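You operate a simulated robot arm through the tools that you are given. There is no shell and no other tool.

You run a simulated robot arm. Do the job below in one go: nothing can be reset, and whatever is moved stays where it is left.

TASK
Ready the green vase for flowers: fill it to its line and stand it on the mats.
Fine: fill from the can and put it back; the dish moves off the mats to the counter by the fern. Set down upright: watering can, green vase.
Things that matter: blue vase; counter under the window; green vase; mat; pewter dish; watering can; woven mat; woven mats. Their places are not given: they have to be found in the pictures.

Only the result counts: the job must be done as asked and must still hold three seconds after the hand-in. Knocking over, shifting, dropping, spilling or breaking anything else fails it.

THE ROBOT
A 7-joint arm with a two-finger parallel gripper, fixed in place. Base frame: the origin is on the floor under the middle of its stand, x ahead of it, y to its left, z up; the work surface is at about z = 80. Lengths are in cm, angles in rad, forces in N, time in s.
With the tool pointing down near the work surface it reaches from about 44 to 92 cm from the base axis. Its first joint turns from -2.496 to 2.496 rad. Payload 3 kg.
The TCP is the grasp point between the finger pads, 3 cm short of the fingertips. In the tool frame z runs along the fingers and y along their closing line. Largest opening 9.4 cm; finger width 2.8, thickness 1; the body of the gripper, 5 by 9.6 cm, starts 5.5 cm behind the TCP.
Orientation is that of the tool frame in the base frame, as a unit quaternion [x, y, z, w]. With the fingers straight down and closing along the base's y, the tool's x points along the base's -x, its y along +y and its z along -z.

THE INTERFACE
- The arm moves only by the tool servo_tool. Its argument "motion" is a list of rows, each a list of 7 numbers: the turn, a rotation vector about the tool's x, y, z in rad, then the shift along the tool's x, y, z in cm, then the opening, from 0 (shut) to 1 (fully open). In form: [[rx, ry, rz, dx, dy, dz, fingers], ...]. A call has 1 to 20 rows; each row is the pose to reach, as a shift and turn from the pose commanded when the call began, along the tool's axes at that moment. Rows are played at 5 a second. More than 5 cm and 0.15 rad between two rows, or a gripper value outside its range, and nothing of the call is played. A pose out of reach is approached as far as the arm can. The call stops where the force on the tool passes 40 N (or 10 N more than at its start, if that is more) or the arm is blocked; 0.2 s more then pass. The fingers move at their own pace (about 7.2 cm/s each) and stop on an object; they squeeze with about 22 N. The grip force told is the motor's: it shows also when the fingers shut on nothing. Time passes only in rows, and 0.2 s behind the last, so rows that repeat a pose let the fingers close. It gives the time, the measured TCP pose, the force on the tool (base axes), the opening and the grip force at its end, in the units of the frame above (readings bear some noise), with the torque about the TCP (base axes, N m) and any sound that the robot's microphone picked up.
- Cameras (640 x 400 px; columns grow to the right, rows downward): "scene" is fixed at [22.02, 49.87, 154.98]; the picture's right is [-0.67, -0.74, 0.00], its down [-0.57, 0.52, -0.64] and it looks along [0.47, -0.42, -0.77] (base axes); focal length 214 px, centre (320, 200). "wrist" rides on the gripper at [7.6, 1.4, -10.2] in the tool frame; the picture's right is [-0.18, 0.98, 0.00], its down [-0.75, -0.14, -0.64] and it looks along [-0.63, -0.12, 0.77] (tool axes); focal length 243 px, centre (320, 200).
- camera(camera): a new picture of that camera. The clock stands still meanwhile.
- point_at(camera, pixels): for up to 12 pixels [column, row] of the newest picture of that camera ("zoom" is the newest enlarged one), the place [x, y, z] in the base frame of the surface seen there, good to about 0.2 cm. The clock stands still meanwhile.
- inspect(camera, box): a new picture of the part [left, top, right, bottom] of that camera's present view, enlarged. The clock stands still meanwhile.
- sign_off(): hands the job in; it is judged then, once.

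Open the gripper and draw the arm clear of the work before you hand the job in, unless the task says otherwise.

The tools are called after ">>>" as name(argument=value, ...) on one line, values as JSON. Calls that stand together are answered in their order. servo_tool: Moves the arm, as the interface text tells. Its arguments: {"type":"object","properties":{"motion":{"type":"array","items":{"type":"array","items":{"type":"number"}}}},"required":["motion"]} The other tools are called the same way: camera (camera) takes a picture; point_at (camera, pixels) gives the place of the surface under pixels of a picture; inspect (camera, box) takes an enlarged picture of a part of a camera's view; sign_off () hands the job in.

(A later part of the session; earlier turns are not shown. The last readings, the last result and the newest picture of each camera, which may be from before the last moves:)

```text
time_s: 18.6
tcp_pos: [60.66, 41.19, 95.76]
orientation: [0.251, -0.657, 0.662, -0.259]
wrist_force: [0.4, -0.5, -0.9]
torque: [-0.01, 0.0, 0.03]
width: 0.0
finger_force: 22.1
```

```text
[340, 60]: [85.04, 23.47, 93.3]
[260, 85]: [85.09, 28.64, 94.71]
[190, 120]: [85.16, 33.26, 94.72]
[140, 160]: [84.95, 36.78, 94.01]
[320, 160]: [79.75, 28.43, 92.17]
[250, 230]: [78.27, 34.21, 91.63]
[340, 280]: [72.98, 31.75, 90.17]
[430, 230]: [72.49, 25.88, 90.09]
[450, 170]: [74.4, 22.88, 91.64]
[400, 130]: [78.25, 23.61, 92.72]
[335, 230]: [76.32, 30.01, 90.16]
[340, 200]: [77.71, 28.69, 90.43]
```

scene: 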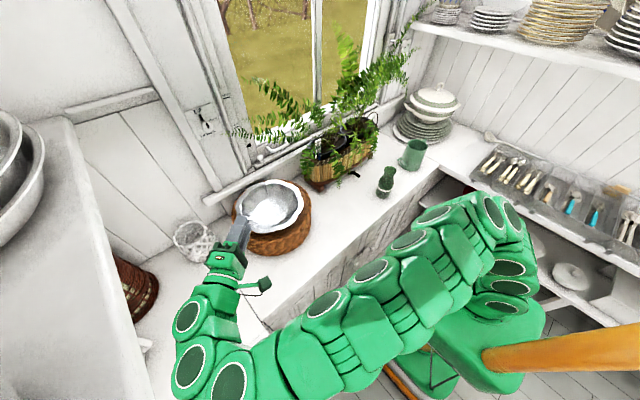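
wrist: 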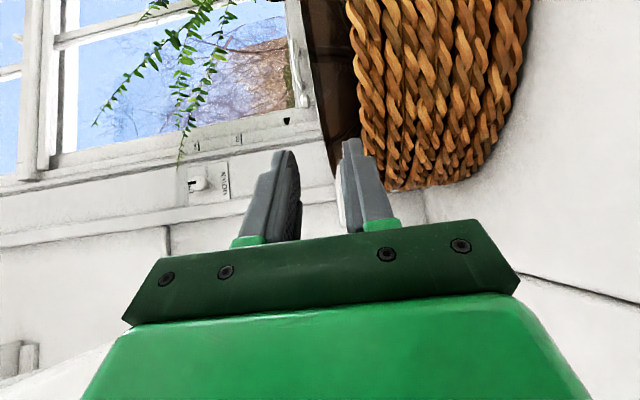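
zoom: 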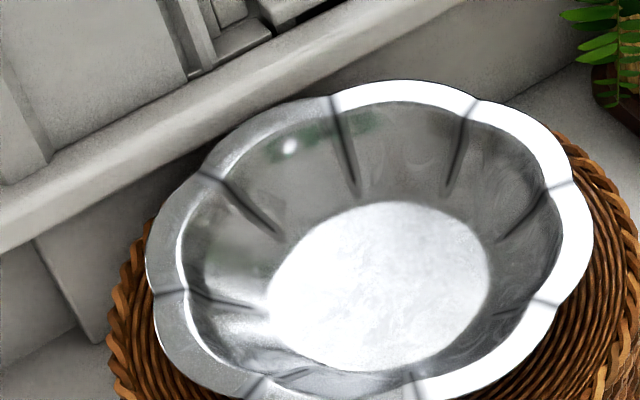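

I sample points right on the bright lip band of the dish in this zoom, and creases.

>>> point_at(camera="zoom", pixels=[[152, 255], [160, 330], [210, 385], [215, 160], [270, 110], [400, 84], [520, 120], [588, 215], [560, 290], [490, 380], [565, 182], [335, 100]])

>>> inspect(camera="scene", box=[215, 190, 311, 250])

>>> point_at(camera="zoom", pixels=[[155, 130], [180, 180], [240, 225], [260, 220], [330, 250], [410, 235], [430, 250], [500, 210], [540, 140], [470, 290], [550, 260], [200, 290]])

```text
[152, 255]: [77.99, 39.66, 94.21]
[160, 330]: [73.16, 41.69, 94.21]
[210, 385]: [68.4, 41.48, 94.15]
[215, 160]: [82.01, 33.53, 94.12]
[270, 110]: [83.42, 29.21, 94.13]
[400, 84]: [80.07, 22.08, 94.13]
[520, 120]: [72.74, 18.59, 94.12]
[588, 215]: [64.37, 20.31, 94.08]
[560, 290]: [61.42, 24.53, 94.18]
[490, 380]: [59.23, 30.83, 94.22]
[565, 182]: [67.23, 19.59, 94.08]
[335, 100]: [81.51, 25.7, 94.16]
```

```text
6.67 times, centred on (263, 220) of scene
```

zoom: 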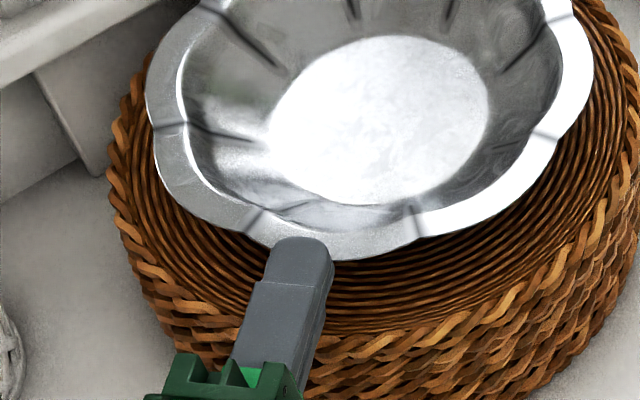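

```text
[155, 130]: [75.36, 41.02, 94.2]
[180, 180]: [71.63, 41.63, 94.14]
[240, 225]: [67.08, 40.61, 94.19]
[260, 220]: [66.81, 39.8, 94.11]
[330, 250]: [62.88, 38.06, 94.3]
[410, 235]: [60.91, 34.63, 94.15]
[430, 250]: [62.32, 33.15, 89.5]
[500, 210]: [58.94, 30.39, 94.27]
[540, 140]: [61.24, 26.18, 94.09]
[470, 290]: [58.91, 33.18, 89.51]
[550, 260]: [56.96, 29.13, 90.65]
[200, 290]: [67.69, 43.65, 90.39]
```

The dish's new centre fits (71.2,30.2), still level and centred on the mats. I back out, reopen to 0.3, return to lip height and advance again so the tips end at r≈10.8 from the dish centre.

>>> servo_tool(motion=[[0, 0, 0, 0, 0, -2, 0], [0, 0, 0, 0, 0, -4, 0], [0, 0, 0, 0, 0, -4.5, 0.3], [0, 0, 0, 0, 0.8, -4.5, 0.3], [0, 0, 0, 0, 1.6, -4.5, 0.3], [0, 0, 0, 0, 1.6, -3, 0.3], [0, 0, 0, 0, 1.6, -1, 0.3], [0, 0, 0, 0, 1.6, 0.6, 0.3], [0, 0, 0, 0, 1.6, 1.3, 0.3], [0, 0, 0, 0, 1.6, 1.3, 0.3]])

>>> inspect(camera="scene", box=[215, 190, 311, 250])

```text
time_s: 20.8
tcp_pos: [61.64, 40.15, 94.14]
orientation: [0.252, -0.657, 0.661, -0.26]
wrist_force: [-0.6, -0.5, 0.4]
torque: [0.02, -0.02, 0.01]
width: 2.83
finger_force: 0.1
```

```text
6.67 times, centred on (263, 220) of scene
```

zoom: 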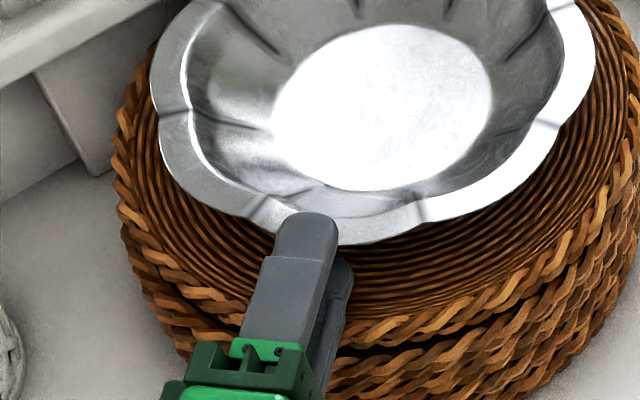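

The picture shows a dark gap at (400,330) in the mat stack that I had not seen before, and the dish looks slightly displaced. I look closer at the mats before doing anything.

>>> inspect(camera="scene", box=[200, 165, 328, 265])

>>> point_at(camera="zoom", pixels=[[400, 320], [420, 305], [380, 335], [450, 300], [400, 300], [400, 345], [400, 270], [500, 250], [520, 200], [330, 300], [180, 200], [200, 290]])

>>> camera(camera="wrist")

```text
4.00 times, centred on (264, 215) of scene
```

zoom: 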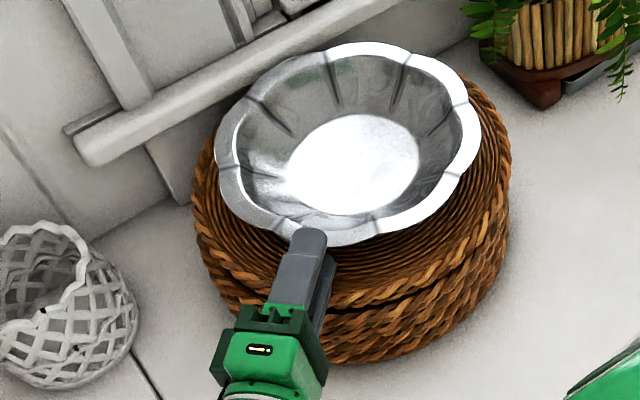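

```text
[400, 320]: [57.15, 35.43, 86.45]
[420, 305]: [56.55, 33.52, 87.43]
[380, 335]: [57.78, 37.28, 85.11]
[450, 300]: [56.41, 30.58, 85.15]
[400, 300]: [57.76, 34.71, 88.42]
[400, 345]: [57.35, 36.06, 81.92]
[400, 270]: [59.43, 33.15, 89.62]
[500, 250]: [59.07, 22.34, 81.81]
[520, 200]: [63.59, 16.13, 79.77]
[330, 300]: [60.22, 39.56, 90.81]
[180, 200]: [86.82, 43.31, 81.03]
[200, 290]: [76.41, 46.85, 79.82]
```

```text
taken
```

wrist: 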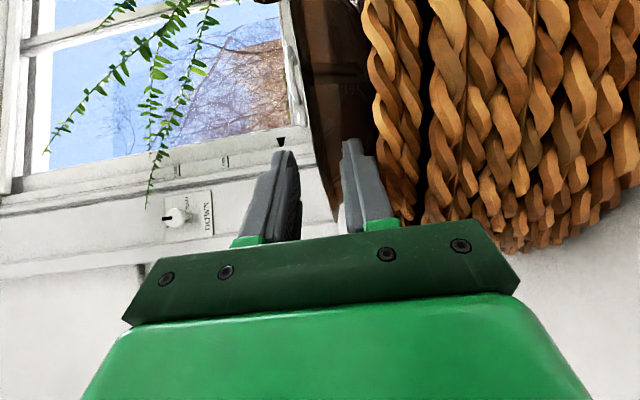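

The top mat seems to have been nudged a few mm by the thicker root of the lower finger. I narrow the opening to 0.16 so the lower finger rises off the mat, then advance only 0.5 cm to the lip.

>>> servo_tool(motion=[[0, 0, 0, 0, 0, 0, 0.22], [0, 0, 0, 0, -0.1, 0, 0.16], [0, 0, 0, 0, -0.1, 0, 0.16], [0, 0, 0, 0, -0.1, 0.3, 0.16], [0, 0, 0, 0, -0.1, 0.55, 0.16], [0, 0, 0, 0, -0.1, 0.55, 0.16]])

>>> inspect(camera="scene", box=[200, 165, 328, 265])

>>> point_at(camera="zoom", pixels=[[221, 160], [225, 190], [245, 217], [280, 65], [375, 45], [440, 65], [477, 125], [460, 170], [430, 205], [340, 240], [265, 90], [480, 145]])

>>> point_at(camera="zoom", pixels=[[203, 200], [220, 250], [350, 297], [400, 290], [450, 262], [490, 215], [506, 170], [490, 115], [200, 170], [245, 280], [350, 310], [505, 200]])

```text
time_s: 22.2
tcp_pos: [62.02, 39.93, 94.25]
orientation: [0.252, -0.657, 0.662, -0.259]
wrist_force: [0.2, -0.3, 0.2]
torque: [0.01, 0.0, -0.02]
width: 1.48
finger_force: 0.1
```

```text
4.00 times, centred on (264, 215) of scene
```

zoom: 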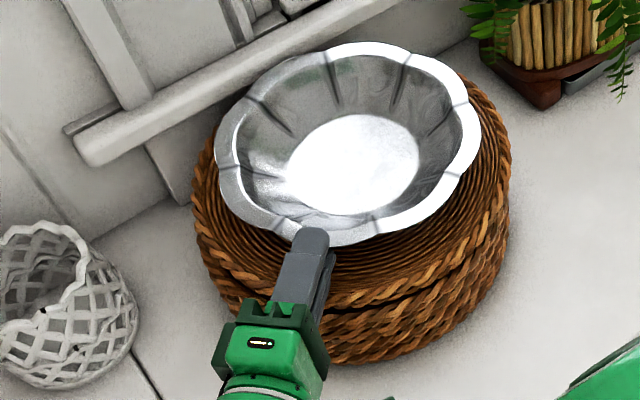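

```text
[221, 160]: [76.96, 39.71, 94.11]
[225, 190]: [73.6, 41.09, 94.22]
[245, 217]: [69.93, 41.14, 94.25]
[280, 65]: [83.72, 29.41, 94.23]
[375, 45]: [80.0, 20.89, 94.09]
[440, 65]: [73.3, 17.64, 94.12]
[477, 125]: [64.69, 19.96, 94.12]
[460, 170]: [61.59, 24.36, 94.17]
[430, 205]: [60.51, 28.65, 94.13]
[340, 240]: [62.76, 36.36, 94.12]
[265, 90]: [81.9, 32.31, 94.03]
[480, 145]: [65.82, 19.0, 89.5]
```

```text
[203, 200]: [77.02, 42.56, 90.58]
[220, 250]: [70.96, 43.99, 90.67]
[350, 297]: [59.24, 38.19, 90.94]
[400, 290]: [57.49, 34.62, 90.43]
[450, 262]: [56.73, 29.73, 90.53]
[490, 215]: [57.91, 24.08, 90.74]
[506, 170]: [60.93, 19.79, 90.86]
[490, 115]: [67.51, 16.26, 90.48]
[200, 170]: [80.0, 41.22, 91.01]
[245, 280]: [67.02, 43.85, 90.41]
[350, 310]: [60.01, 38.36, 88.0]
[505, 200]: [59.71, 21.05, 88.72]
```

Top mat moved only about 0.6 cm; the dish centre is now (71.8,29.5). I advance 0.5 cm more with the narrowed fingers and close on the lip.

>>> servo_tool(motion=[[0, 0, 0, 0, 0, 0.25, 0.16], [0, 0, 0, 0, 0, 0.5, 0.16], [0, 0, 0, 0, 0, 0.5, 0.08], [0, 0, 0, 0, 0, 0.5, 0], [0, 0, 0, 0, 0, 0.5, 0], [0, 0, 0, 0, 0, 0.5, 0]])

>>> inspect(camera="scene", box=[215, 190, 311, 250])

```text
time_s: 23.6
tcp_pos: [62.23, 39.57, 94.38]
orientation: [0.251, -0.657, 0.662, -0.259]
wrist_force: [-1.4, 1.4, 0.4]
torque: [-0.03, 0.14, 0.04]
width: 0.74
finger_force: 22.4
```

```text
6.67 times, centred on (263, 220) of scene
```

zoom: 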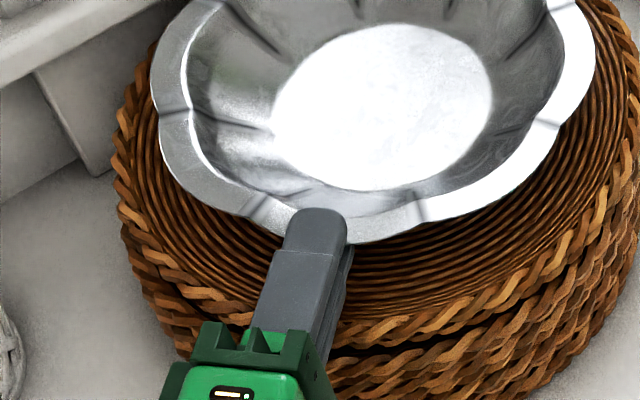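

The lip is pinched again (0.74 cm, 22 N). Now I raise this side along an arc about the dish's far base edge, turning the gripper with it, so the far edge keeps carrying weight; first to 10°.

>>> servo_tool(motion=[[-0.0218, 0, 0, 0, -0.43, 0.1, 0], [-0.0436, 0, 0, 0, -0.862, 0.202, 0], [-0.0654, 0, 0, 0, -1.29, 0.32, 0], [-0.0873, 0, 0, 0, -1.714, 0.44, 0], [-0.1091, 0, 0, 0, -2.135, 0.575, 0], [-0.1309, 0, 0, 0, -2.555, 0.718, 0], [-0.1527, 0, 0, 0, -2.97, 0.87, 0], [-0.1745, 0, 0, 0, -3.383, 1.03, 0], [-0.1745, 0, 0, 0, -3.383, 1.03, 0]])

>>> inspect(camera="scene", box=[200, 150, 328, 250])

```text
time_s: 25.6
tcp_pos: [62.91, 38.77, 97.73]
orientation: [-0.274, 0.712, -0.602, 0.237]
wrist_force: [0.0, 0.0, 0.3]
torque: [-0.03, -0.02, 0.03]
width: 0.0
finger_force: 22.1
```

```text
4.00 times, centred on (264, 200) of scene
```

zoom: 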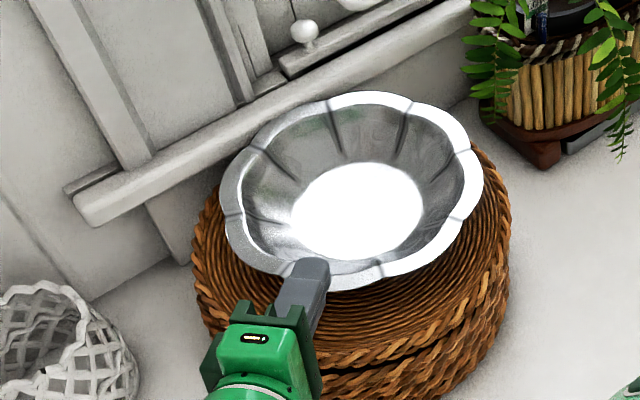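

The lip slid out again, the dish stays level: the lip behaves like a wedge, so a flat pinch cannot hold. I back out and up, and pitch the fingers to about 40° so that they can clasp the sloping bowl wall face to face instead.

>>> servo_tool(motion=[[0, 0, 0, 0, -0.5, -2, 0], [0, 0, 0, 0, -1, -4, 0], [-0.1, 0, 0, 0, -2, -5.5, 0.1], [-0.2, 0, 0, 0, -3, -6.5, 0.25], [-0.3, 0, 0, 0, -4, -7, 0.25], [-0.4, 0, 0, 0, -5, -7, 0.25], [-0.5, 0, 0, 0, -6, -7, 0.25], [-0.524, 0, 0, 0, -6.5, -7, 0.25], [-0.524, 0, 0, 0, -6.5, -7, 0.25]])

>>> camera(camera="wrist")

>>> inspect(camera="scene", box=[200, 155, 328, 235])

>>> point_at(camera="zoom", pixels=[[223, 230], [235, 275], [285, 305], [245, 175], [300, 125], [400, 113], [460, 150], [485, 190], [470, 240], [430, 285], [380, 305], [330, 318]])

```text
time_s: 27.6
tcp_pos: [58.92, 43.01, 105.19]
orientation: [-0.326, 0.844, -0.397, 0.157]
wrist_force: [-0.3, -0.2, -0.5]
torque: [0.01, 0.0, 0.01]
width: 2.34
finger_force: 0.2
```

```text
taken
```

wrist: 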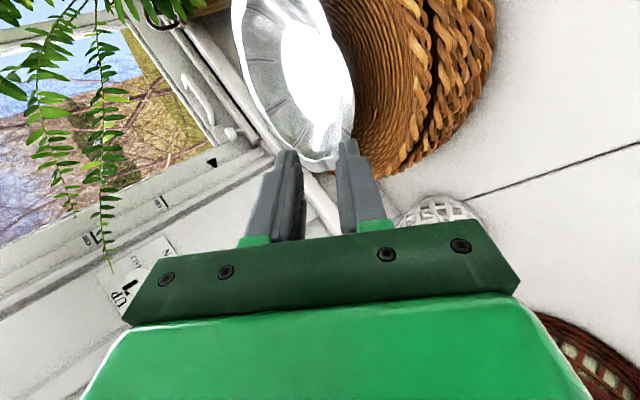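

```text
5.00 times, centred on (264, 195) of scene
```

zoom: 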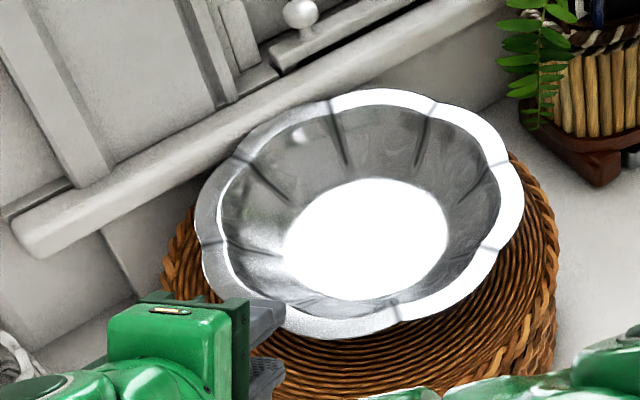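

```text
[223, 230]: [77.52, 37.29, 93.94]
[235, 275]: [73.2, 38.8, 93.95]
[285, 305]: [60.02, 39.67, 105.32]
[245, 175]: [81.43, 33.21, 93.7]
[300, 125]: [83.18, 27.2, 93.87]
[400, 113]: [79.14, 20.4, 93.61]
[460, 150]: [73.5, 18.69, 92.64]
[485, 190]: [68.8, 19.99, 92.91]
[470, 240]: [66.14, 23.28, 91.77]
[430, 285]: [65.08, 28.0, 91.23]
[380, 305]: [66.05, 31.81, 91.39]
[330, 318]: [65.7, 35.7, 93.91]
```

I resample the lip band itself to locate the dish's present centre.

>>> point_at(camera="zoom", pixels=[[208, 225], [215, 270], [220, 185], [258, 140], [300, 112], [370, 96], [450, 117], [495, 145], [515, 190], [500, 230], [440, 300], [345, 328]])

>>> point_at(camera="zoom", pixels=[[395, 318], [480, 270], [180, 240], [170, 290], [550, 230], [545, 290], [530, 170], [540, 330], [510, 370], [395, 300], [380, 240], [360, 240]])

```text
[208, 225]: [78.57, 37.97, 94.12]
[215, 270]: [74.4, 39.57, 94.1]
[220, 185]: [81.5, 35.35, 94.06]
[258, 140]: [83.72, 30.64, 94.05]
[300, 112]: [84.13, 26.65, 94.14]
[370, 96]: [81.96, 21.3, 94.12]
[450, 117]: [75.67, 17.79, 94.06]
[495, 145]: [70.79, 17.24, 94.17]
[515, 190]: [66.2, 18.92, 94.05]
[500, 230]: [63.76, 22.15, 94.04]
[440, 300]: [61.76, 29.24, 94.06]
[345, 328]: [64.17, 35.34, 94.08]
```

```text
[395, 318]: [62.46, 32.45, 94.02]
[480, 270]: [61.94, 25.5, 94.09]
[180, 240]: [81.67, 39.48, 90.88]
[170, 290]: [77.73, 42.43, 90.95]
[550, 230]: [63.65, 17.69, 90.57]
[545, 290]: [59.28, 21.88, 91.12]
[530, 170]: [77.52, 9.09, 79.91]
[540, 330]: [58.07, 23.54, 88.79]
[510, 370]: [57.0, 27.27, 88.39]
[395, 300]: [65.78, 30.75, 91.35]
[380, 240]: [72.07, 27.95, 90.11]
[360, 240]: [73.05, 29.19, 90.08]
```

The dish centre is now (72.9,28.5), lip z≈94.1. I line the tilted fingers up with the wall (pre-grasp (61.4,41.0,98.9)) and slide in along the finger axis, stopping about 2.5 cm short to look.

>>> servo_tool(motion=[[0, 0, 0, -0.2, 1.4, 1.5, 0.25], [0, 0, 0, -0.467, 2.857, 4, 0.25], [0, 0, 0, -0.467, 2.857, 6.45, 0.25], [0, 0, 0, -0.467, 2.857, 8.5, 0.25], [0, 0, 0, -0.467, 2.857, 10.5, 0.25], [0, 0, 0, -0.467, 2.857, 12, 0.25], [0, 0, 0, -0.467, 2.857, 12, 0.25]])

>>> inspect(camera="scene", box=[215, 180, 311, 240])

>>> inspect(camera="wrist", box=[200, 50, 480, 250])

```text
time_s: 29.2
tcp_pos: [64.49, 37.9, 95.26]
orientation: [-0.326, 0.844, -0.397, 0.158]
wrist_force: [1.5, 0.4, -0.2]
torque: [0.03, -0.02, -0.02]
width: 2.34
finger_force: 0.0
```

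```text
6.67 times, centred on (263, 210) of scene
```

zoom: 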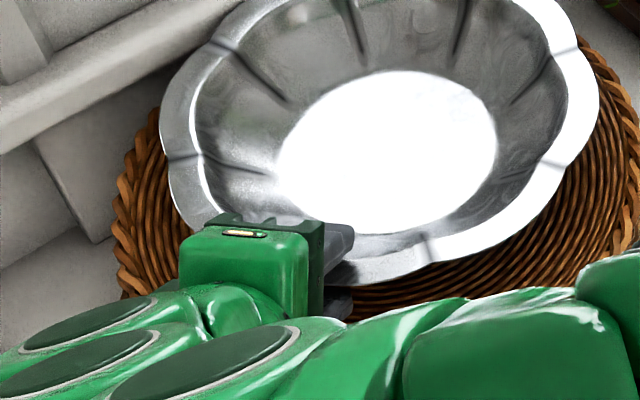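

```text
2.00 times, centred on (340, 150) of wrist
```

zoom: 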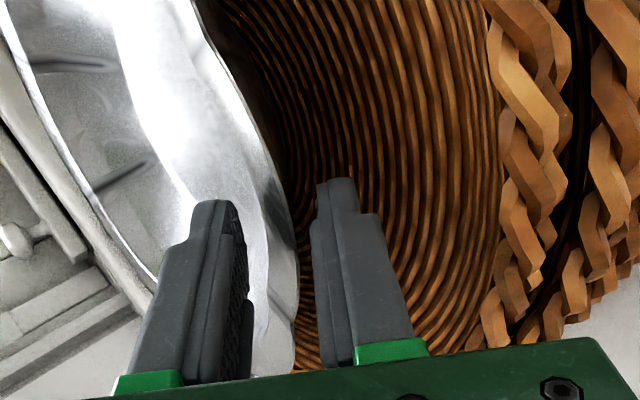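

The lip edge passes neatly between the fingers (inner finger (200,290), outer finger (350,290) in the wrist zoom). I advance 2.2 cm more in small steps.

>>> servo_tool(motion=[[0, 0, 0, 0, 0, 0.6, 0.25], [0, 0, 0, 0, 0, 1.2, 0.25], [0, 0, 0, 0, 0, 1.7, 0.25], [0, 0, 0, 0, 0, 2.2, 0.25], [0, 0, 0, 0, 0, 2.2, 0.25]])

>>> inspect(camera="wrist", box=[200, 50, 480, 250])

```text
time_s: 30.4
tcp_pos: [65.66, 36.67, 94.01]
orientation: [-0.326, 0.844, -0.396, 0.157]
wrist_force: [-0.5, 0.2, 0.1]
torque: [0.0, 0.0, 0.0]
width: 2.33
finger_force: 0.0
```

```text
2.00 times, centred on (340, 150) of wrist
```

zoom: 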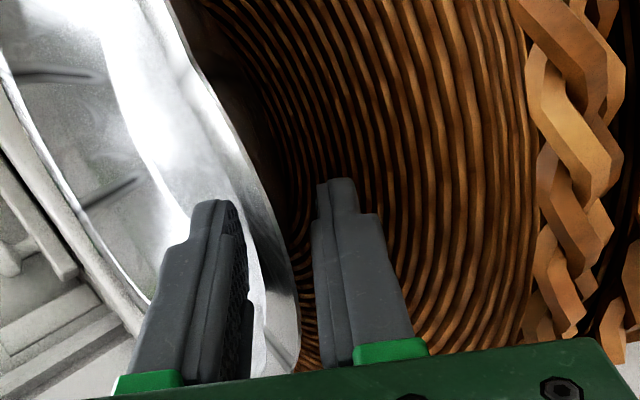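

No contact so far; I close the fingers on the wall.

>>> servo_tool(motion=[[0, 0, 0, 0, 0.1, 0.2, 0.2], [0, 0, 0, 0, 0.1, 0.2, 0.12], [0, 0, 0, 0, 0.1, 0.2, 0.05], [0, 0, 0, 0, 0.1, 0.2, 0], [0, 0, 0, 0, 0.1, 0.2, 0], [0, 0, 0, 0, 0.1, 0.2, 0]])

>>> inspect(camera="wrist", box=[200, 50, 480, 250])

>>> inspect(camera="scene", box=[200, 155, 328, 235])

```text
time_s: 31.8
tcp_pos: [65.76, 36.62, 93.91]
orientation: [-0.325, 0.844, -0.397, 0.158]
wrist_force: [0.6, -0.4, 8.3]
torque: [-0.13, -0.04, 0.01]
width: 0.93
finger_force: 22.2
```

```text
2.00 times, centred on (340, 150) of wrist
```

zoom: 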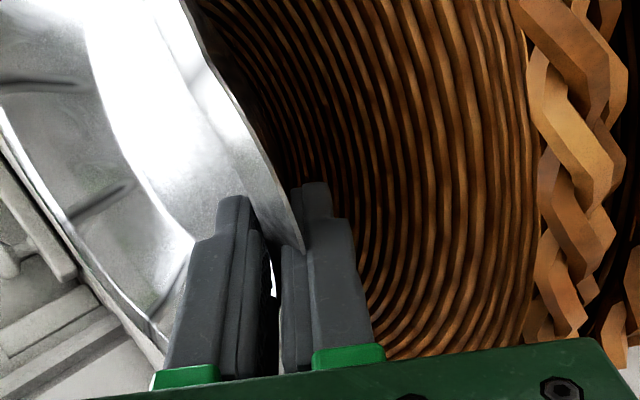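

```text
5.00 times, centred on (264, 195) of scene
```

zoom: 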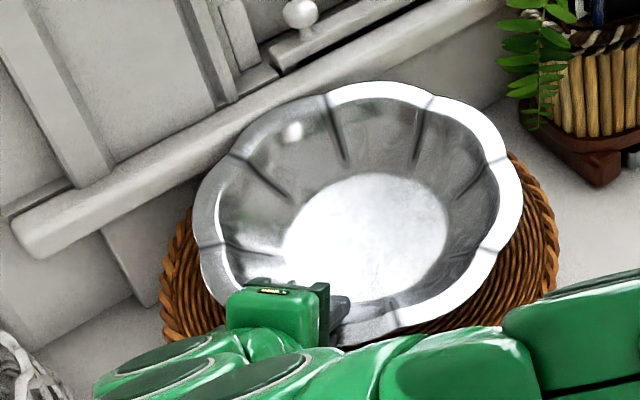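

The wall is clasped with width 0.93 cm over its slope, as hoped. I lift 2 cm slowly straight up and check that the dish follows level.

>>> servo_tool(motion=[[0, 0, 0, 0, -0.31, -0.25, 0], [0, 0, 0, 0, -0.62, -0.51, 0], [0, 0, 0, 0, -0.93, -0.76, 0], [0, 0, 0, 0, -1.24, -1.02, 0], [0, 0, 0, 0, -1.54, -1.27, 0], [0, 0, 0, 0, -1.54, -1.27, 0]])

>>> inspect(camera="scene", box=[200, 155, 328, 235])

>>> inspect(camera="wrist", box=[200, 50, 480, 250])

```text
time_s: 33.2
tcp_pos: [65.46, 36.58, 95.73]
orientation: [-0.325, 0.844, -0.397, 0.158]
wrist_force: [0.3, 0.6, -4.0]
torque: [0.3, 0.26, 0.01]
width: 0.99
finger_force: 21.9
```

```text
5.00 times, centred on (264, 195) of scene
```

zoom: 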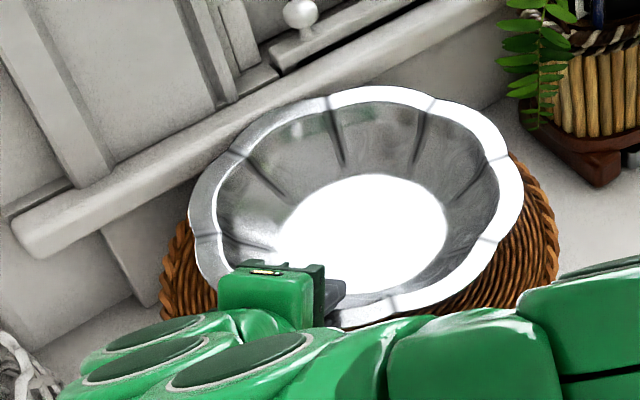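

```text
2.00 times, centred on (340, 150) of wrist
```

zoom: 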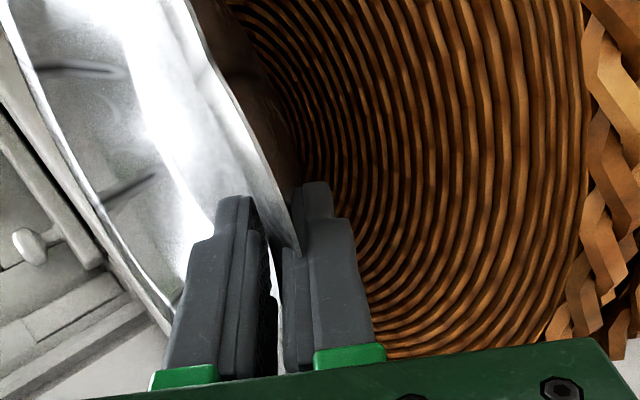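

The tool now carries 4.0 N with 0.4 N m, width 0.99: the dish hangs in the grip. I check its tilt through lip heights.

>>> point_at(camera="scene", pixels=[[241, 198], [243, 206], [252, 183], [274, 174], [290, 178], [303, 190], [300, 202], [286, 215], [274, 220], [262, 200], [275, 198], [285, 196]])

>>> inspect(camera="scene", box=[230, 165, 310, 225])

>>> point_at(camera="zoom", pixels=[[75, 230], [80, 290], [130, 130], [230, 75], [350, 55], [460, 85], [540, 160], [565, 220], [530, 290], [430, 360], [350, 390], [330, 250]])

```text
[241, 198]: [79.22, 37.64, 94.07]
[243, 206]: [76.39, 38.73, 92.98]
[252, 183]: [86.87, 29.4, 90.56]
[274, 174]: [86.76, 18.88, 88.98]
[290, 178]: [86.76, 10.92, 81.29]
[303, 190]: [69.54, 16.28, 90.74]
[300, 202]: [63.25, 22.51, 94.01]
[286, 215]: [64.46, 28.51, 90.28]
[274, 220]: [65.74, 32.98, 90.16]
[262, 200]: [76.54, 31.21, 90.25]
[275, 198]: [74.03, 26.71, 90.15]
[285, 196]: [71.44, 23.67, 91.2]
```

```text
6.67 times, centred on (270, 195) of scene
```

zoom: 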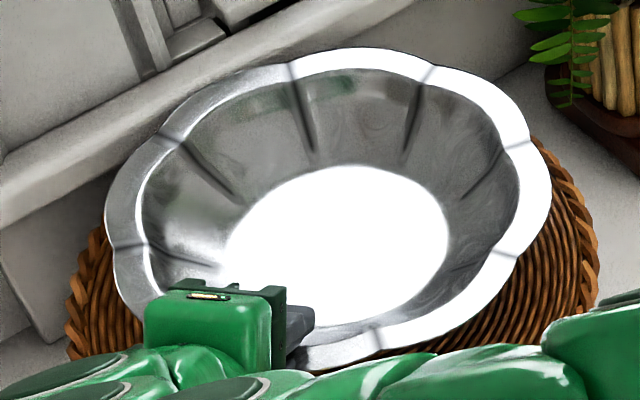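

```text
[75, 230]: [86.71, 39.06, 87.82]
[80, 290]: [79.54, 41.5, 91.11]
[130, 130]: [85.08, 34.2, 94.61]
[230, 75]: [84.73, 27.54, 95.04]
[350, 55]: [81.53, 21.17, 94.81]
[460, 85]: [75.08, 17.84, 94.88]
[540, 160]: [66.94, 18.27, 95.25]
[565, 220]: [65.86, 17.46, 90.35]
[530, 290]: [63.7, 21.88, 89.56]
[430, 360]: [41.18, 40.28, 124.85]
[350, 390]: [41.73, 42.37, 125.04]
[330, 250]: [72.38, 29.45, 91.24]
```

Level within about 3°, so this grip works. The dish's far edge is close to the sill at x≈85, so I raise it slightly and draw it toward the robot over the mats at low height (leaves hang above z 98).

>>> servo_tool(motion=[[0, 0, 0, 0.23, -0.2, -0.79, 0], [0, 0, 0, 0.46, -0.39, -1.58, 0], [0, 0, 0, 1.4, -0.1, -2.0, 0], [0, 0, 0, 2.7, 0.25, -2.4, 0], [0, 0, 0, 4.1, 0.65, -2.9, 0], [0, 0, 0, 5.5, 1.05, -3.4, 0], [0, 0, 0, 6.9, 1.45, -3.9, 0], [0, 0, 0, 8.3, 1.85, -4.4, 0], [0, 0, 0, 9.7, 2.25, -4.9, 0], [0, 0, 0, 11.1, 2.65, -5.4, 0], [0, 0, 0, 12.0, 2.9, -5.7, 0], [0, 0, 0, 12.36, 3.02, -5.84, 0], [0, 0, 0, 12.36, 3.02, -5.84, 0]])

>>> camera(camera="scene")

>>> camera(camera="wrist")

```text
time_s: 36.0
tcp_pos: [52.12, 33.07, 97.15]
orientation: [-0.325, 0.844, -0.396, 0.157]
wrist_force: [0.2, -0.7, -4.1]
torque: [0.3, 0.29, 0.02]
width: 0.99
finger_force: 22.0
```

```text
taken
```

scene: 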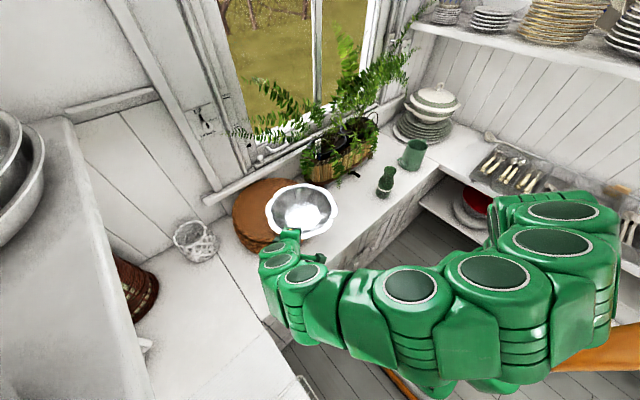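

```text
taken
```

wrist: 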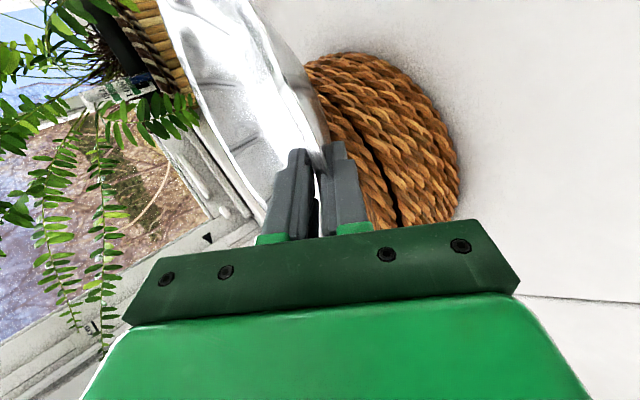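

The dish is carried securely (4.1 N) with its edge clear of the mats. I now move it toward -y in front of the planter, yawing 15° so the wrist stays in reach, keeping lip height below the leaves.

>>> servo_tool(motion=[[0.0002, 0.0169, 0.0139, 1.19, -0.76, 0.93, 0], [0.0004, 0.0338, 0.0278, 2.38, -1.52, 1.86, 0], [0.0006, 0.0506, 0.0417, 3.57, -2.28, 2.79, 0], [0.0008, 0.0675, 0.0555, 4.76, -3.05, 3.72, 0], [0.001, 0.0844, 0.0694, 5.95, -3.81, 4.65, 0], [0.0012, 0.1013, 0.0833, 7.14, -4.57, 5.58, 0], [0.0013, 0.1181, 0.0972, 8.32, -5.33, 6.51, 0], [0.0015, 0.135, 0.1111, 9.51, -6.09, 7.44, 0], [0.0017, 0.1519, 0.125, 10.7, -6.85, 8.37, 0], [0.0019, 0.1688, 0.1388, 11.89, -7.61, 9.3, 0], [0.0021, 0.1856, 0.1527, 13.08, -8.38, 10.23, 0], [0.0023, 0.2025, 0.1666, 14.27, -9.14, 11.165, 0], [0.0023, 0.2025, 0.1666, 14.27, -9.14, 11.165, 0]])

>>> camera(camera="scene")

>>> inspect(camera="scene", box=[270, 140, 430, 240])

```text
time_s: 38.8
tcp_pos: [51.42, 12.68, 96.72]
orientation: [-0.213, 0.879, -0.413, 0.104]
wrist_force: [0.3, 0.0, -3.6]
torque: [0.34, 0.18, -0.04]
width: 0.98
finger_force: 22.0
```

```text
taken
```

scene: 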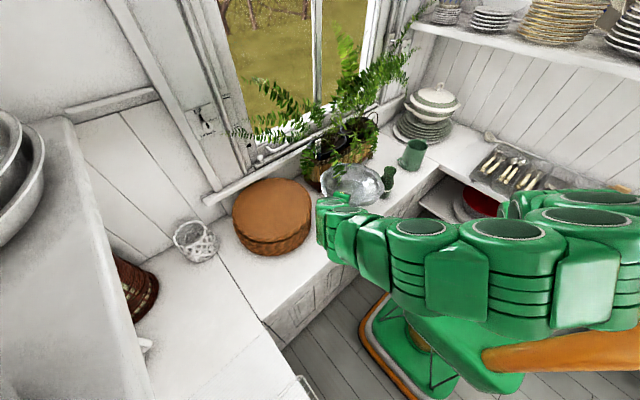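

```text
4.00 times, centred on (350, 190) of scene
```

zoom: 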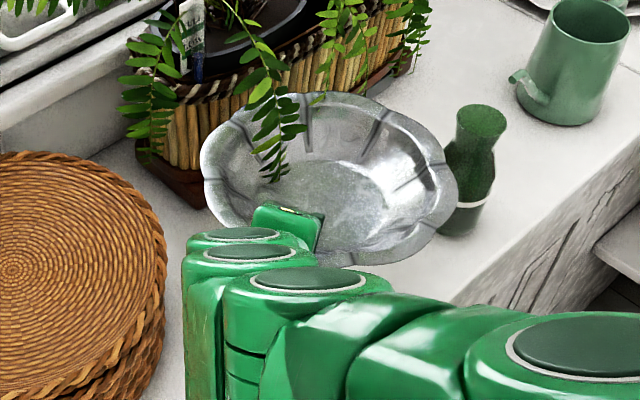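

The dish hangs before the planter; in the zoom its right edge (455,195) is near the vase (475,170). I measure the rim position before lowering.

>>> point_at(camera="zoom", pixels=[[207, 165], [205, 190], [230, 120], [330, 96], [420, 120], [440, 150], [452, 190], [435, 225], [400, 248], [350, 260], [225, 225], [300, 190]])

>>> point_at(camera="zoom", pixels=[[480, 110], [500, 120], [460, 200], [265, 175], [270, 120], [290, 150], [345, 80], [155, 160], [370, 60], [480, 230], [460, 225], [375, 225]])

```text
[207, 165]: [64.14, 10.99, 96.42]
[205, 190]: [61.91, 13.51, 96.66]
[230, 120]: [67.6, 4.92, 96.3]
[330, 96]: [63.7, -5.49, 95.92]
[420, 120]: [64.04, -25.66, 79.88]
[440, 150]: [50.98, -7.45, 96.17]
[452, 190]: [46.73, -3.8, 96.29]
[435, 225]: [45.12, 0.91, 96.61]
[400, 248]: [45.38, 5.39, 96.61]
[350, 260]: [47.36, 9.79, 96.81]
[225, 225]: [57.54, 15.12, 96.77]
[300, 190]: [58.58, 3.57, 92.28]
```

```text
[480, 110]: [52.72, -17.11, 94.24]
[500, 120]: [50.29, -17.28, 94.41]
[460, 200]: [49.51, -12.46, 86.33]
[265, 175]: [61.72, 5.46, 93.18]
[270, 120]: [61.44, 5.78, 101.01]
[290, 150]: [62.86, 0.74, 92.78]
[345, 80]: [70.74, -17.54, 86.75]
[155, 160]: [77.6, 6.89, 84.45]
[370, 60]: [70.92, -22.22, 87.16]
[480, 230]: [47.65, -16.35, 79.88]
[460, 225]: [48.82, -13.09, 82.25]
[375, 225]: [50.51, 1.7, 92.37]
```

Dish centre is (56.3,3.2), tilt about 2°, clear of vase and planter. I lower it 11 cm straight down.

>>> servo_tool(motion=[[0, 0, 0, 0.01, 0.85, 0.7, 0], [0, 0, 0, 0.01, 1.69, 1.4, 0], [0, 0, 0, 0.02, 2.54, 2.1, 0], [0, 0, 0, 0.03, 3.39, 2.8, 0], [0, 0, 0, 0.04, 4.24, 3.5, 0], [0, 0, 0, 0.05, 5.08, 4.2, 0], [0, 0, 0, 0.05, 5.93, 4.9, 0], [0, 0, 0, 0.06, 6.78, 5.6, 0], [0, 0, 0, 0.07, 7.63, 6.3, 0], [0, 0, 0, 0.07, 8.32, 6.87, 0], [0, 0, 0, 0.07, 8.47, 7.0, 0], [0, 0, 0, 0.07, 8.47, 7.0, 0]])

>>> inspect(camera="scene", box=[270, 140, 430, 240])

```text
time_s: 41.4
tcp_pos: [51.43, 12.72, 85.92]
orientation: [-0.212, 0.879, -0.414, 0.104]
wrist_force: [1.2, 0.1, -3.4]
torque: [0.36, 0.2, -0.02]
width: 0.98
finger_force: 21.8
```

```text
4.00 times, centred on (350, 190) of scene
```

zoom: 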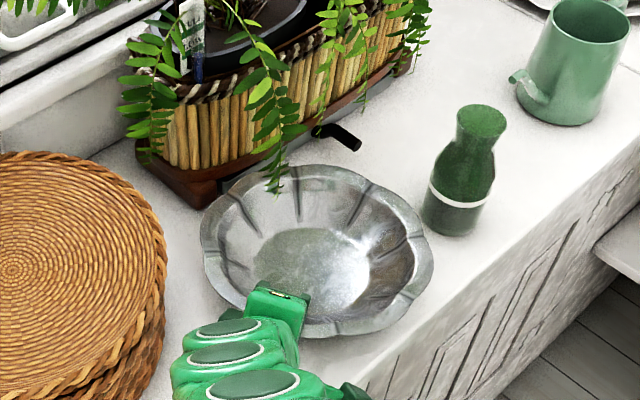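

Nearly down; I lower another 1.0 cm slowly and watch the force.

>>> servo_tool(motion=[[0, 0, 0, 0, 0.154, 0.127, 0], [0, 0, 0, 0, 0.308, 0.254, 0], [0, 0, 0, 0, 0.462, 0.382, 0], [0, 0, 0, 0, 0.616, 0.509, 0], [0, 0, 0, 0, 0.77, 0.636, 0], [0, 0, 0, 0, 0.77, 0.636, 0]])

```text
time_s: 42.8
tcp_pos: [51.28, 12.72, 84.9]
orientation: [-0.212, 0.879, -0.414, 0.104]
wrist_force: [-0.2, -0.6, -2.6]
torque: [0.16, 0.08, -0.01]
width: 0.97
finger_force: 22.5
```

The torque halved: the far base edge touches. I go 0.5 cm lower.

>>> servo_tool(motion=[[0, 0, 0, 0, 0.116, 0.095, 0], [0, 0, 0, 0, 0.231, 0.191, 0], [0, 0, 0, 0, 0.347, 0.286, 0], [0, 0, 0, 0, 0.385, 0.318, 0], [0, 0, 0, 0, 0.385, 0.318, 0]])

>>> point_at(camera="scene", pixels=[[322, 197], [345, 184], [372, 205], [365, 220], [350, 222], [345, 200], [330, 190], [360, 186]])

```text
time_s: 44.0
tcp_pos: [51.34, 12.8, 84.38]
orientation: [-0.212, 0.879, -0.414, 0.104]
wrist_force: [-0.5, -0.4, -2.7]
torque: [0.16, 0.09, -0.03]
width: 0.91
finger_force: 21.7
```

```text
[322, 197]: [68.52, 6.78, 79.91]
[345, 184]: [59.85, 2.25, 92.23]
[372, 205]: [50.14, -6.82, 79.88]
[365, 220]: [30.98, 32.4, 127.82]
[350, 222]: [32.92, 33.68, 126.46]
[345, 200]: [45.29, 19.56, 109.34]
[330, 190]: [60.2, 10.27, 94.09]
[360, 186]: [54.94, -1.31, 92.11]
```

Still 2.7 N carried; I take a fresh look to see the remaining gap.

>>> inspect(camera="scene", box=[310, 170, 390, 230])

>>> point_at(camera="zoom", pixels=[[100, 150], [115, 240], [200, 70], [300, 80], [400, 140], [435, 200], [420, 270], [360, 320], [290, 340], [200, 180], [300, 200], [250, 250]])

```text
6.67 times, centred on (350, 200) of scene
```

zoom: 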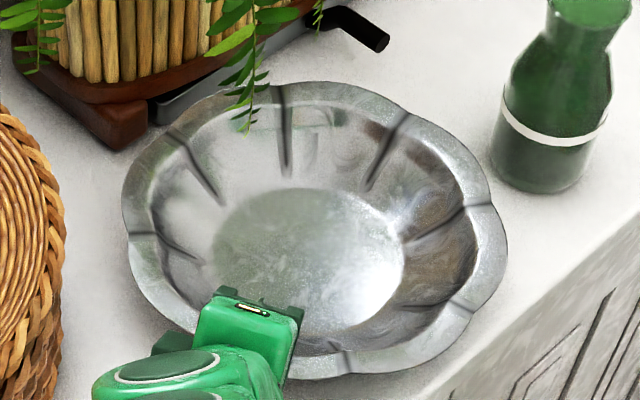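

```text
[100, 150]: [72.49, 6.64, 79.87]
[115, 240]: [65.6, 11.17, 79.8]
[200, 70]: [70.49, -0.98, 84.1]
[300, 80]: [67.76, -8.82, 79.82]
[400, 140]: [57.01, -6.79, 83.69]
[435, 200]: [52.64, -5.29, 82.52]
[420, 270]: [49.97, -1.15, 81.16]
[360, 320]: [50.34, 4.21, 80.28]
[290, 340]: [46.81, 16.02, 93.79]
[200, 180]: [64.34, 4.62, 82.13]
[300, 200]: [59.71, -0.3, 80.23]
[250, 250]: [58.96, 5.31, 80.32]
```

The dish bottom reads 80.25 at three spots: it rests level on the counter at about (56.5,3). I ease 0.2 cm down and open the fingers, then withdraw along the finger axis.

>>> servo_tool(motion=[[0, 0, 0, 0, 0.1, 0.08, 0], [0, 0, 0, 0, 0.1, 0.08, 0.05], [0, 0, 0, 0, 0.1, 0.08, 0.12], [0, 0, 0, 0, 0.1, 0.08, 0.2], [0, 0, 0, 0, 0.1, 0.08, 0.22], [0, 0, 0, 0, 0.1, 0.08, 0.22]])

>>> inspect(camera="wrist", box=[200, 50, 480, 250])

```text
time_s: 45.4
tcp_pos: [51.31, 12.72, 84.27]
orientation: [-0.212, 0.879, -0.414, 0.104]
wrist_force: [-0.7, 0.1, 0.8]
torque: [0.01, -0.02, 0.04]
width: 2.06
finger_force: 0.1
```

```text
2.00 times, centred on (340, 150) of wrist
```

zoom: 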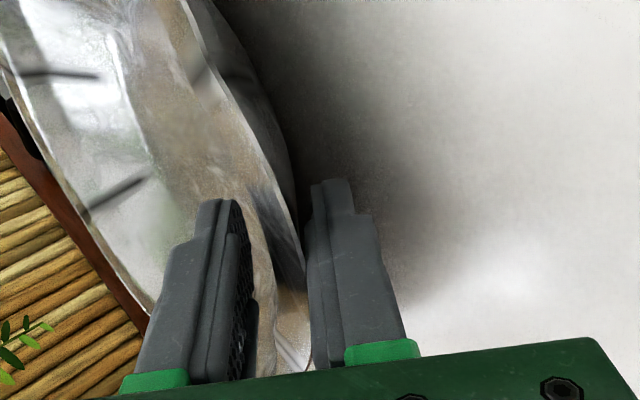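

Released without disturbance. I withdraw along the finger axis and rise.

>>> servo_tool(motion=[[0, 0, 0, 0, 0, -1, 0.22], [0, 0, 0, 0, 0, -2.5, 0.22], [0, 0, 0, 0, 0, -4.5, 0.22], [0, 0, 0, 0, 0, -7, 0.22], [0, 0, 0, 0, 0, -10, 0.3], [0, 0, 0, 0, -3, -12, 0.4], [0, 0, 0, 0, -6, -14, 0.5], [0, 0, 0, 0, -9, -16.5, 0.5], [0, 0, 0, 0, -12, -19, 0.5]])

>>> camera(camera="scene")

>>> inspect(camera="scene", box=[200, 155, 400, 280])

```text
time_s: 47.4
tcp_pos: [47.98, 19.0, 105.47]
orientation: [-0.213, 0.879, -0.413, 0.104]
wrist_force: [-0.1, 0.7, -0.3]
torque: [0.0, -0.01, -0.01]
width: 4.69
finger_force: 0.1
```

```text
taken
```

scene: 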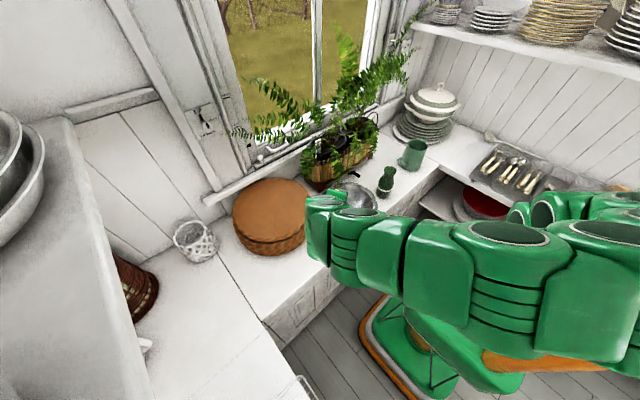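

```text
3.20 times, centred on (300, 218) of scene
```

zoom: 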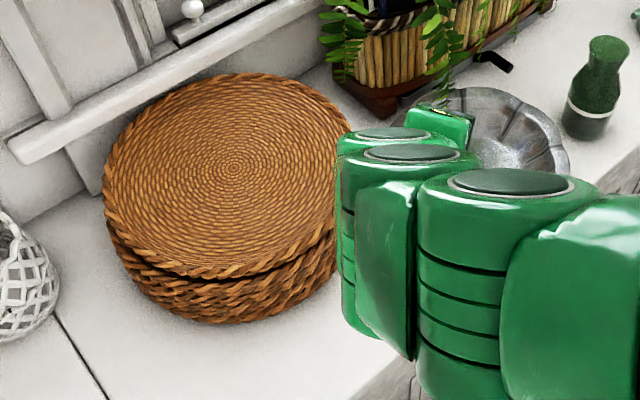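

The mats are free now; the spiral centre is at (232,168) in the zoom. I measure the top mat against the lower stack.

>>> point_at(camera="zoom", pixels=[[232, 168], [105, 180], [130, 240], [200, 275], [270, 268], [330, 220], [200, 78], [290, 85], [130, 120], [345, 160], [180, 180], [280, 160]])

>>> point_at(camera="zoom", pixels=[[110, 250], [140, 285], [180, 310], [230, 321], [280, 312], [320, 290], [150, 270], [200, 290], [240, 300], [290, 290], [130, 262], [335, 265]])

```text
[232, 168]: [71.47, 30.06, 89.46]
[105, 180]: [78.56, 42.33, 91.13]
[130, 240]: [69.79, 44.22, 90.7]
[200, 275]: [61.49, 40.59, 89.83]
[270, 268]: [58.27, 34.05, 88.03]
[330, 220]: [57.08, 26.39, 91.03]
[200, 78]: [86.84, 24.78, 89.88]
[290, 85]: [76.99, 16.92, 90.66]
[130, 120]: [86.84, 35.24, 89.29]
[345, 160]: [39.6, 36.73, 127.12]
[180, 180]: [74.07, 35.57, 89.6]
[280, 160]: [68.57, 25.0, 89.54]
```

```text
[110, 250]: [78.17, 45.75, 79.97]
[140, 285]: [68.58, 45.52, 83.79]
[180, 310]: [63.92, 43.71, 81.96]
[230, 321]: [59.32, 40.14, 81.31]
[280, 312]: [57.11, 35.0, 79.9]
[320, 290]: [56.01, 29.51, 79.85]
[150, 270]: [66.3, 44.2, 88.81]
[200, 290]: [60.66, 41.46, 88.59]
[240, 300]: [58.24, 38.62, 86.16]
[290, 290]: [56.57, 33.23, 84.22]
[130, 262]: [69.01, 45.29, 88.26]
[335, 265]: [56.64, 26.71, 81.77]
```

The top mat is only about 1 cm off its stack; I leave that for now. I turn the tool back to straight down and move toward the vase to look into it from above.

>>> servo_tool(motion=[[-0.1076, 0.0271, 0.0555, 0.86, -2.63, 0.71, 0.5], [-0.2153, 0.0542, 0.111, 1.72, -5.25, 1.43, 0.5], [-0.3229, 0.0813, 0.1665, 2.58, -7.88, 2.14, 0.5], [-0.4305, 0.1084, 0.222, 3.44, -10.5, 2.86, 0.5], [-0.5381, 0.1355, 0.2775, 4.31, -13.13, 3.57, 0.5], [-0.6458, 0.1626, 0.333, 5.17, -15.75, 4.29, 0.5], [-0.7534, 0.1897, 0.3885, 6.03, -18.38, 5.0, 0.5], [-0.861, 0.2168, 0.444, 6.89, -21.0, 5.72, 0.5]])

```text
time_s: 49.2
tcp_pos: [49.84, -0.02, 118.19]
orientation: [0.001, 1.0, 0.0, 0.0]
wrist_force: [-0.5, -0.3, -0.4]
torque: [-0.01, 0.02, -0.01]
width: 4.68
finger_force: 0.0
```

Tool is straight down again. I move so that the wrist camera stands above the vase mouth, about (57,-16.7,111).

>>> servo_tool(motion=[[0, 0, 0, -1.5, -3.4, 0, 0.5], [0, 0, 0, -2.9, -6.7, 1, 0.5], [0, 0, 0, -4.3, -10, 3, 0.5], [0, 0, 0, -5.7, -13.4, 5, 0.5], [0, 0, 0, -7.2, -16.7, 7.2, 0.5], [0, 0, 0, -7.2, -16.7, 7.2, 0.5]])

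>>> camera(camera="wrist")

>>> inspect(camera="wrist", box=[240, 0, 400, 100])

```text
time_s: 50.6
tcp_pos: [57.31, -16.66, 110.81]
orientation: [0.001, 1.0, -0.001, 0.001]
wrist_force: [-0.8, 0.2, 0.5]
torque: [-0.01, 0.02, -0.01]
width: 4.72
finger_force: 0.0
```

```text
taken
```

wrist: 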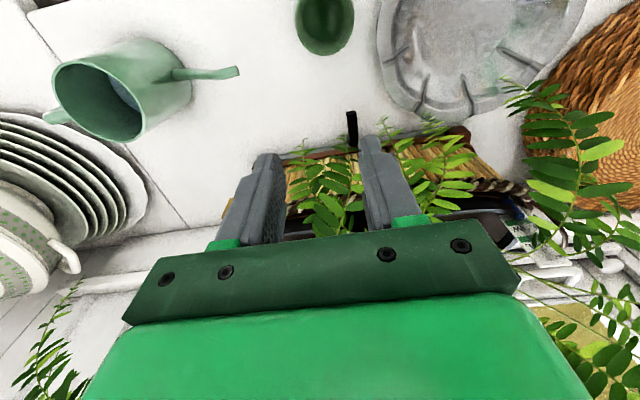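

```text
4.00 times, centred on (320, 50) of wrist
```

zoom: 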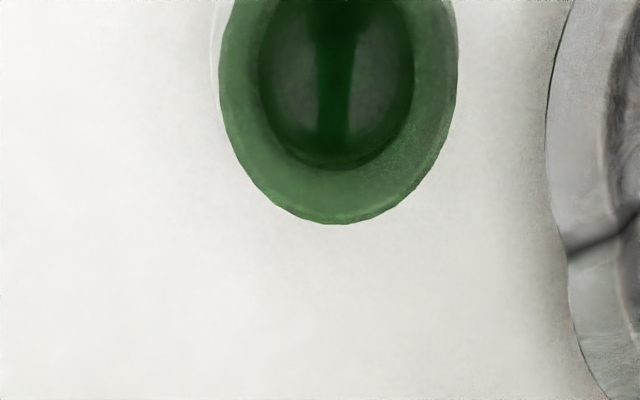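

The vase mouth shows at the top edge (325,20). I shift back 2.5 cm to see it fully and probe depths inside.

>>> servo_tool(motion=[[0, 0, 0, 1.3, 0.5, 0, 0.5], [0, 0, 0, 2.6, 1, 0, 0.5], [0, 0, 0, 2.6, 1, 0, 0.5]])

>>> inspect(camera="wrist", box=[280, 0, 376, 60])

>>> point_at(camera="zoom", pixels=[[320, 200], [320, 150], [320, 250], [280, 200], [360, 200], [320, 300], [320, 100], [250, 200], [400, 200], [320, 330], [200, 200], [320, 50]])

```text
time_s: 51.4
tcp_pos: [54.47, -15.69, 111.02]
orientation: [0.001, 1.0, 0.0, 0.001]
wrist_force: [1.0, -0.3, 0.0]
torque: [0.03, -0.04, -0.03]
width: 4.69
finger_force: 0.1
```

```text
6.67 times, centred on (328, 30) of wrist
```

zoom: 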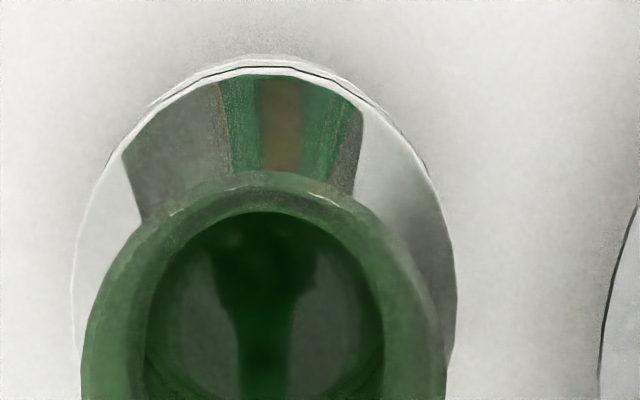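

```text
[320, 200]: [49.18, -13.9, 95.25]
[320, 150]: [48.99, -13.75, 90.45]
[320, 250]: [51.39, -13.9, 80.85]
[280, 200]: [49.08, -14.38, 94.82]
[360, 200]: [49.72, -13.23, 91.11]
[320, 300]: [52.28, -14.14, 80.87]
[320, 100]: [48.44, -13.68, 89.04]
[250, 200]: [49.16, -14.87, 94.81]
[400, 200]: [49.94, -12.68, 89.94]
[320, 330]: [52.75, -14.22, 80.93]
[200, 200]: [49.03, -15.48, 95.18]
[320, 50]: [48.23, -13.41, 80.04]
```

Inside bottom reads z≈80.85, so the vase is empty; the line at 85.7 means about 4.8 cm of water. Now I move above the can to study wall, handle and water level.

>>> servo_tool(motion=[[0, 0, 0, -0.5, -4.5, -0.5, 0.5], [0, 0, 0, -1, -9, -1, 0.5], [0, 0, 0, -1.5, -13.5, -1, 0.5], [0, 0, 0, -1.5, -18, -1, 0.5], [0, 0, 0, -1.5, -22.5, -1, 0.5], [0, 0, 0, -1.5, -27, -1, 0.5], [0, 0, 0, -1.5, -27, -1, 0.5]])

>>> camera(camera="wrist")

>>> inspect(camera="wrist", box=[220, 0, 412, 120])

```text
time_s: 53.0
tcp_pos: [56.14, -42.72, 112.1]
orientation: [0.0, 1.0, -0.001, 0.001]
wrist_force: [0.1, 0.0, 0.3]
torque: [0.0, 0.0, 0.0]
width: 4.69
finger_force: 0.1
```

```text
taken
```

wrist: 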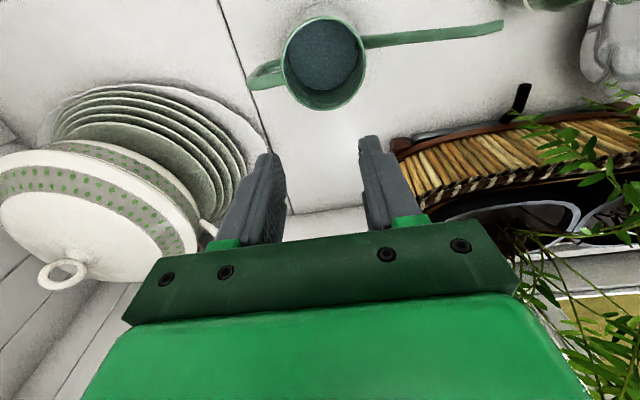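

```text
3.33 times, centred on (316, 60) of wrist
```

zoom: 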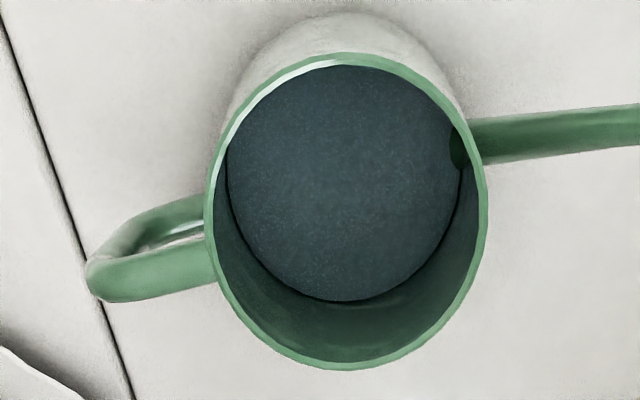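

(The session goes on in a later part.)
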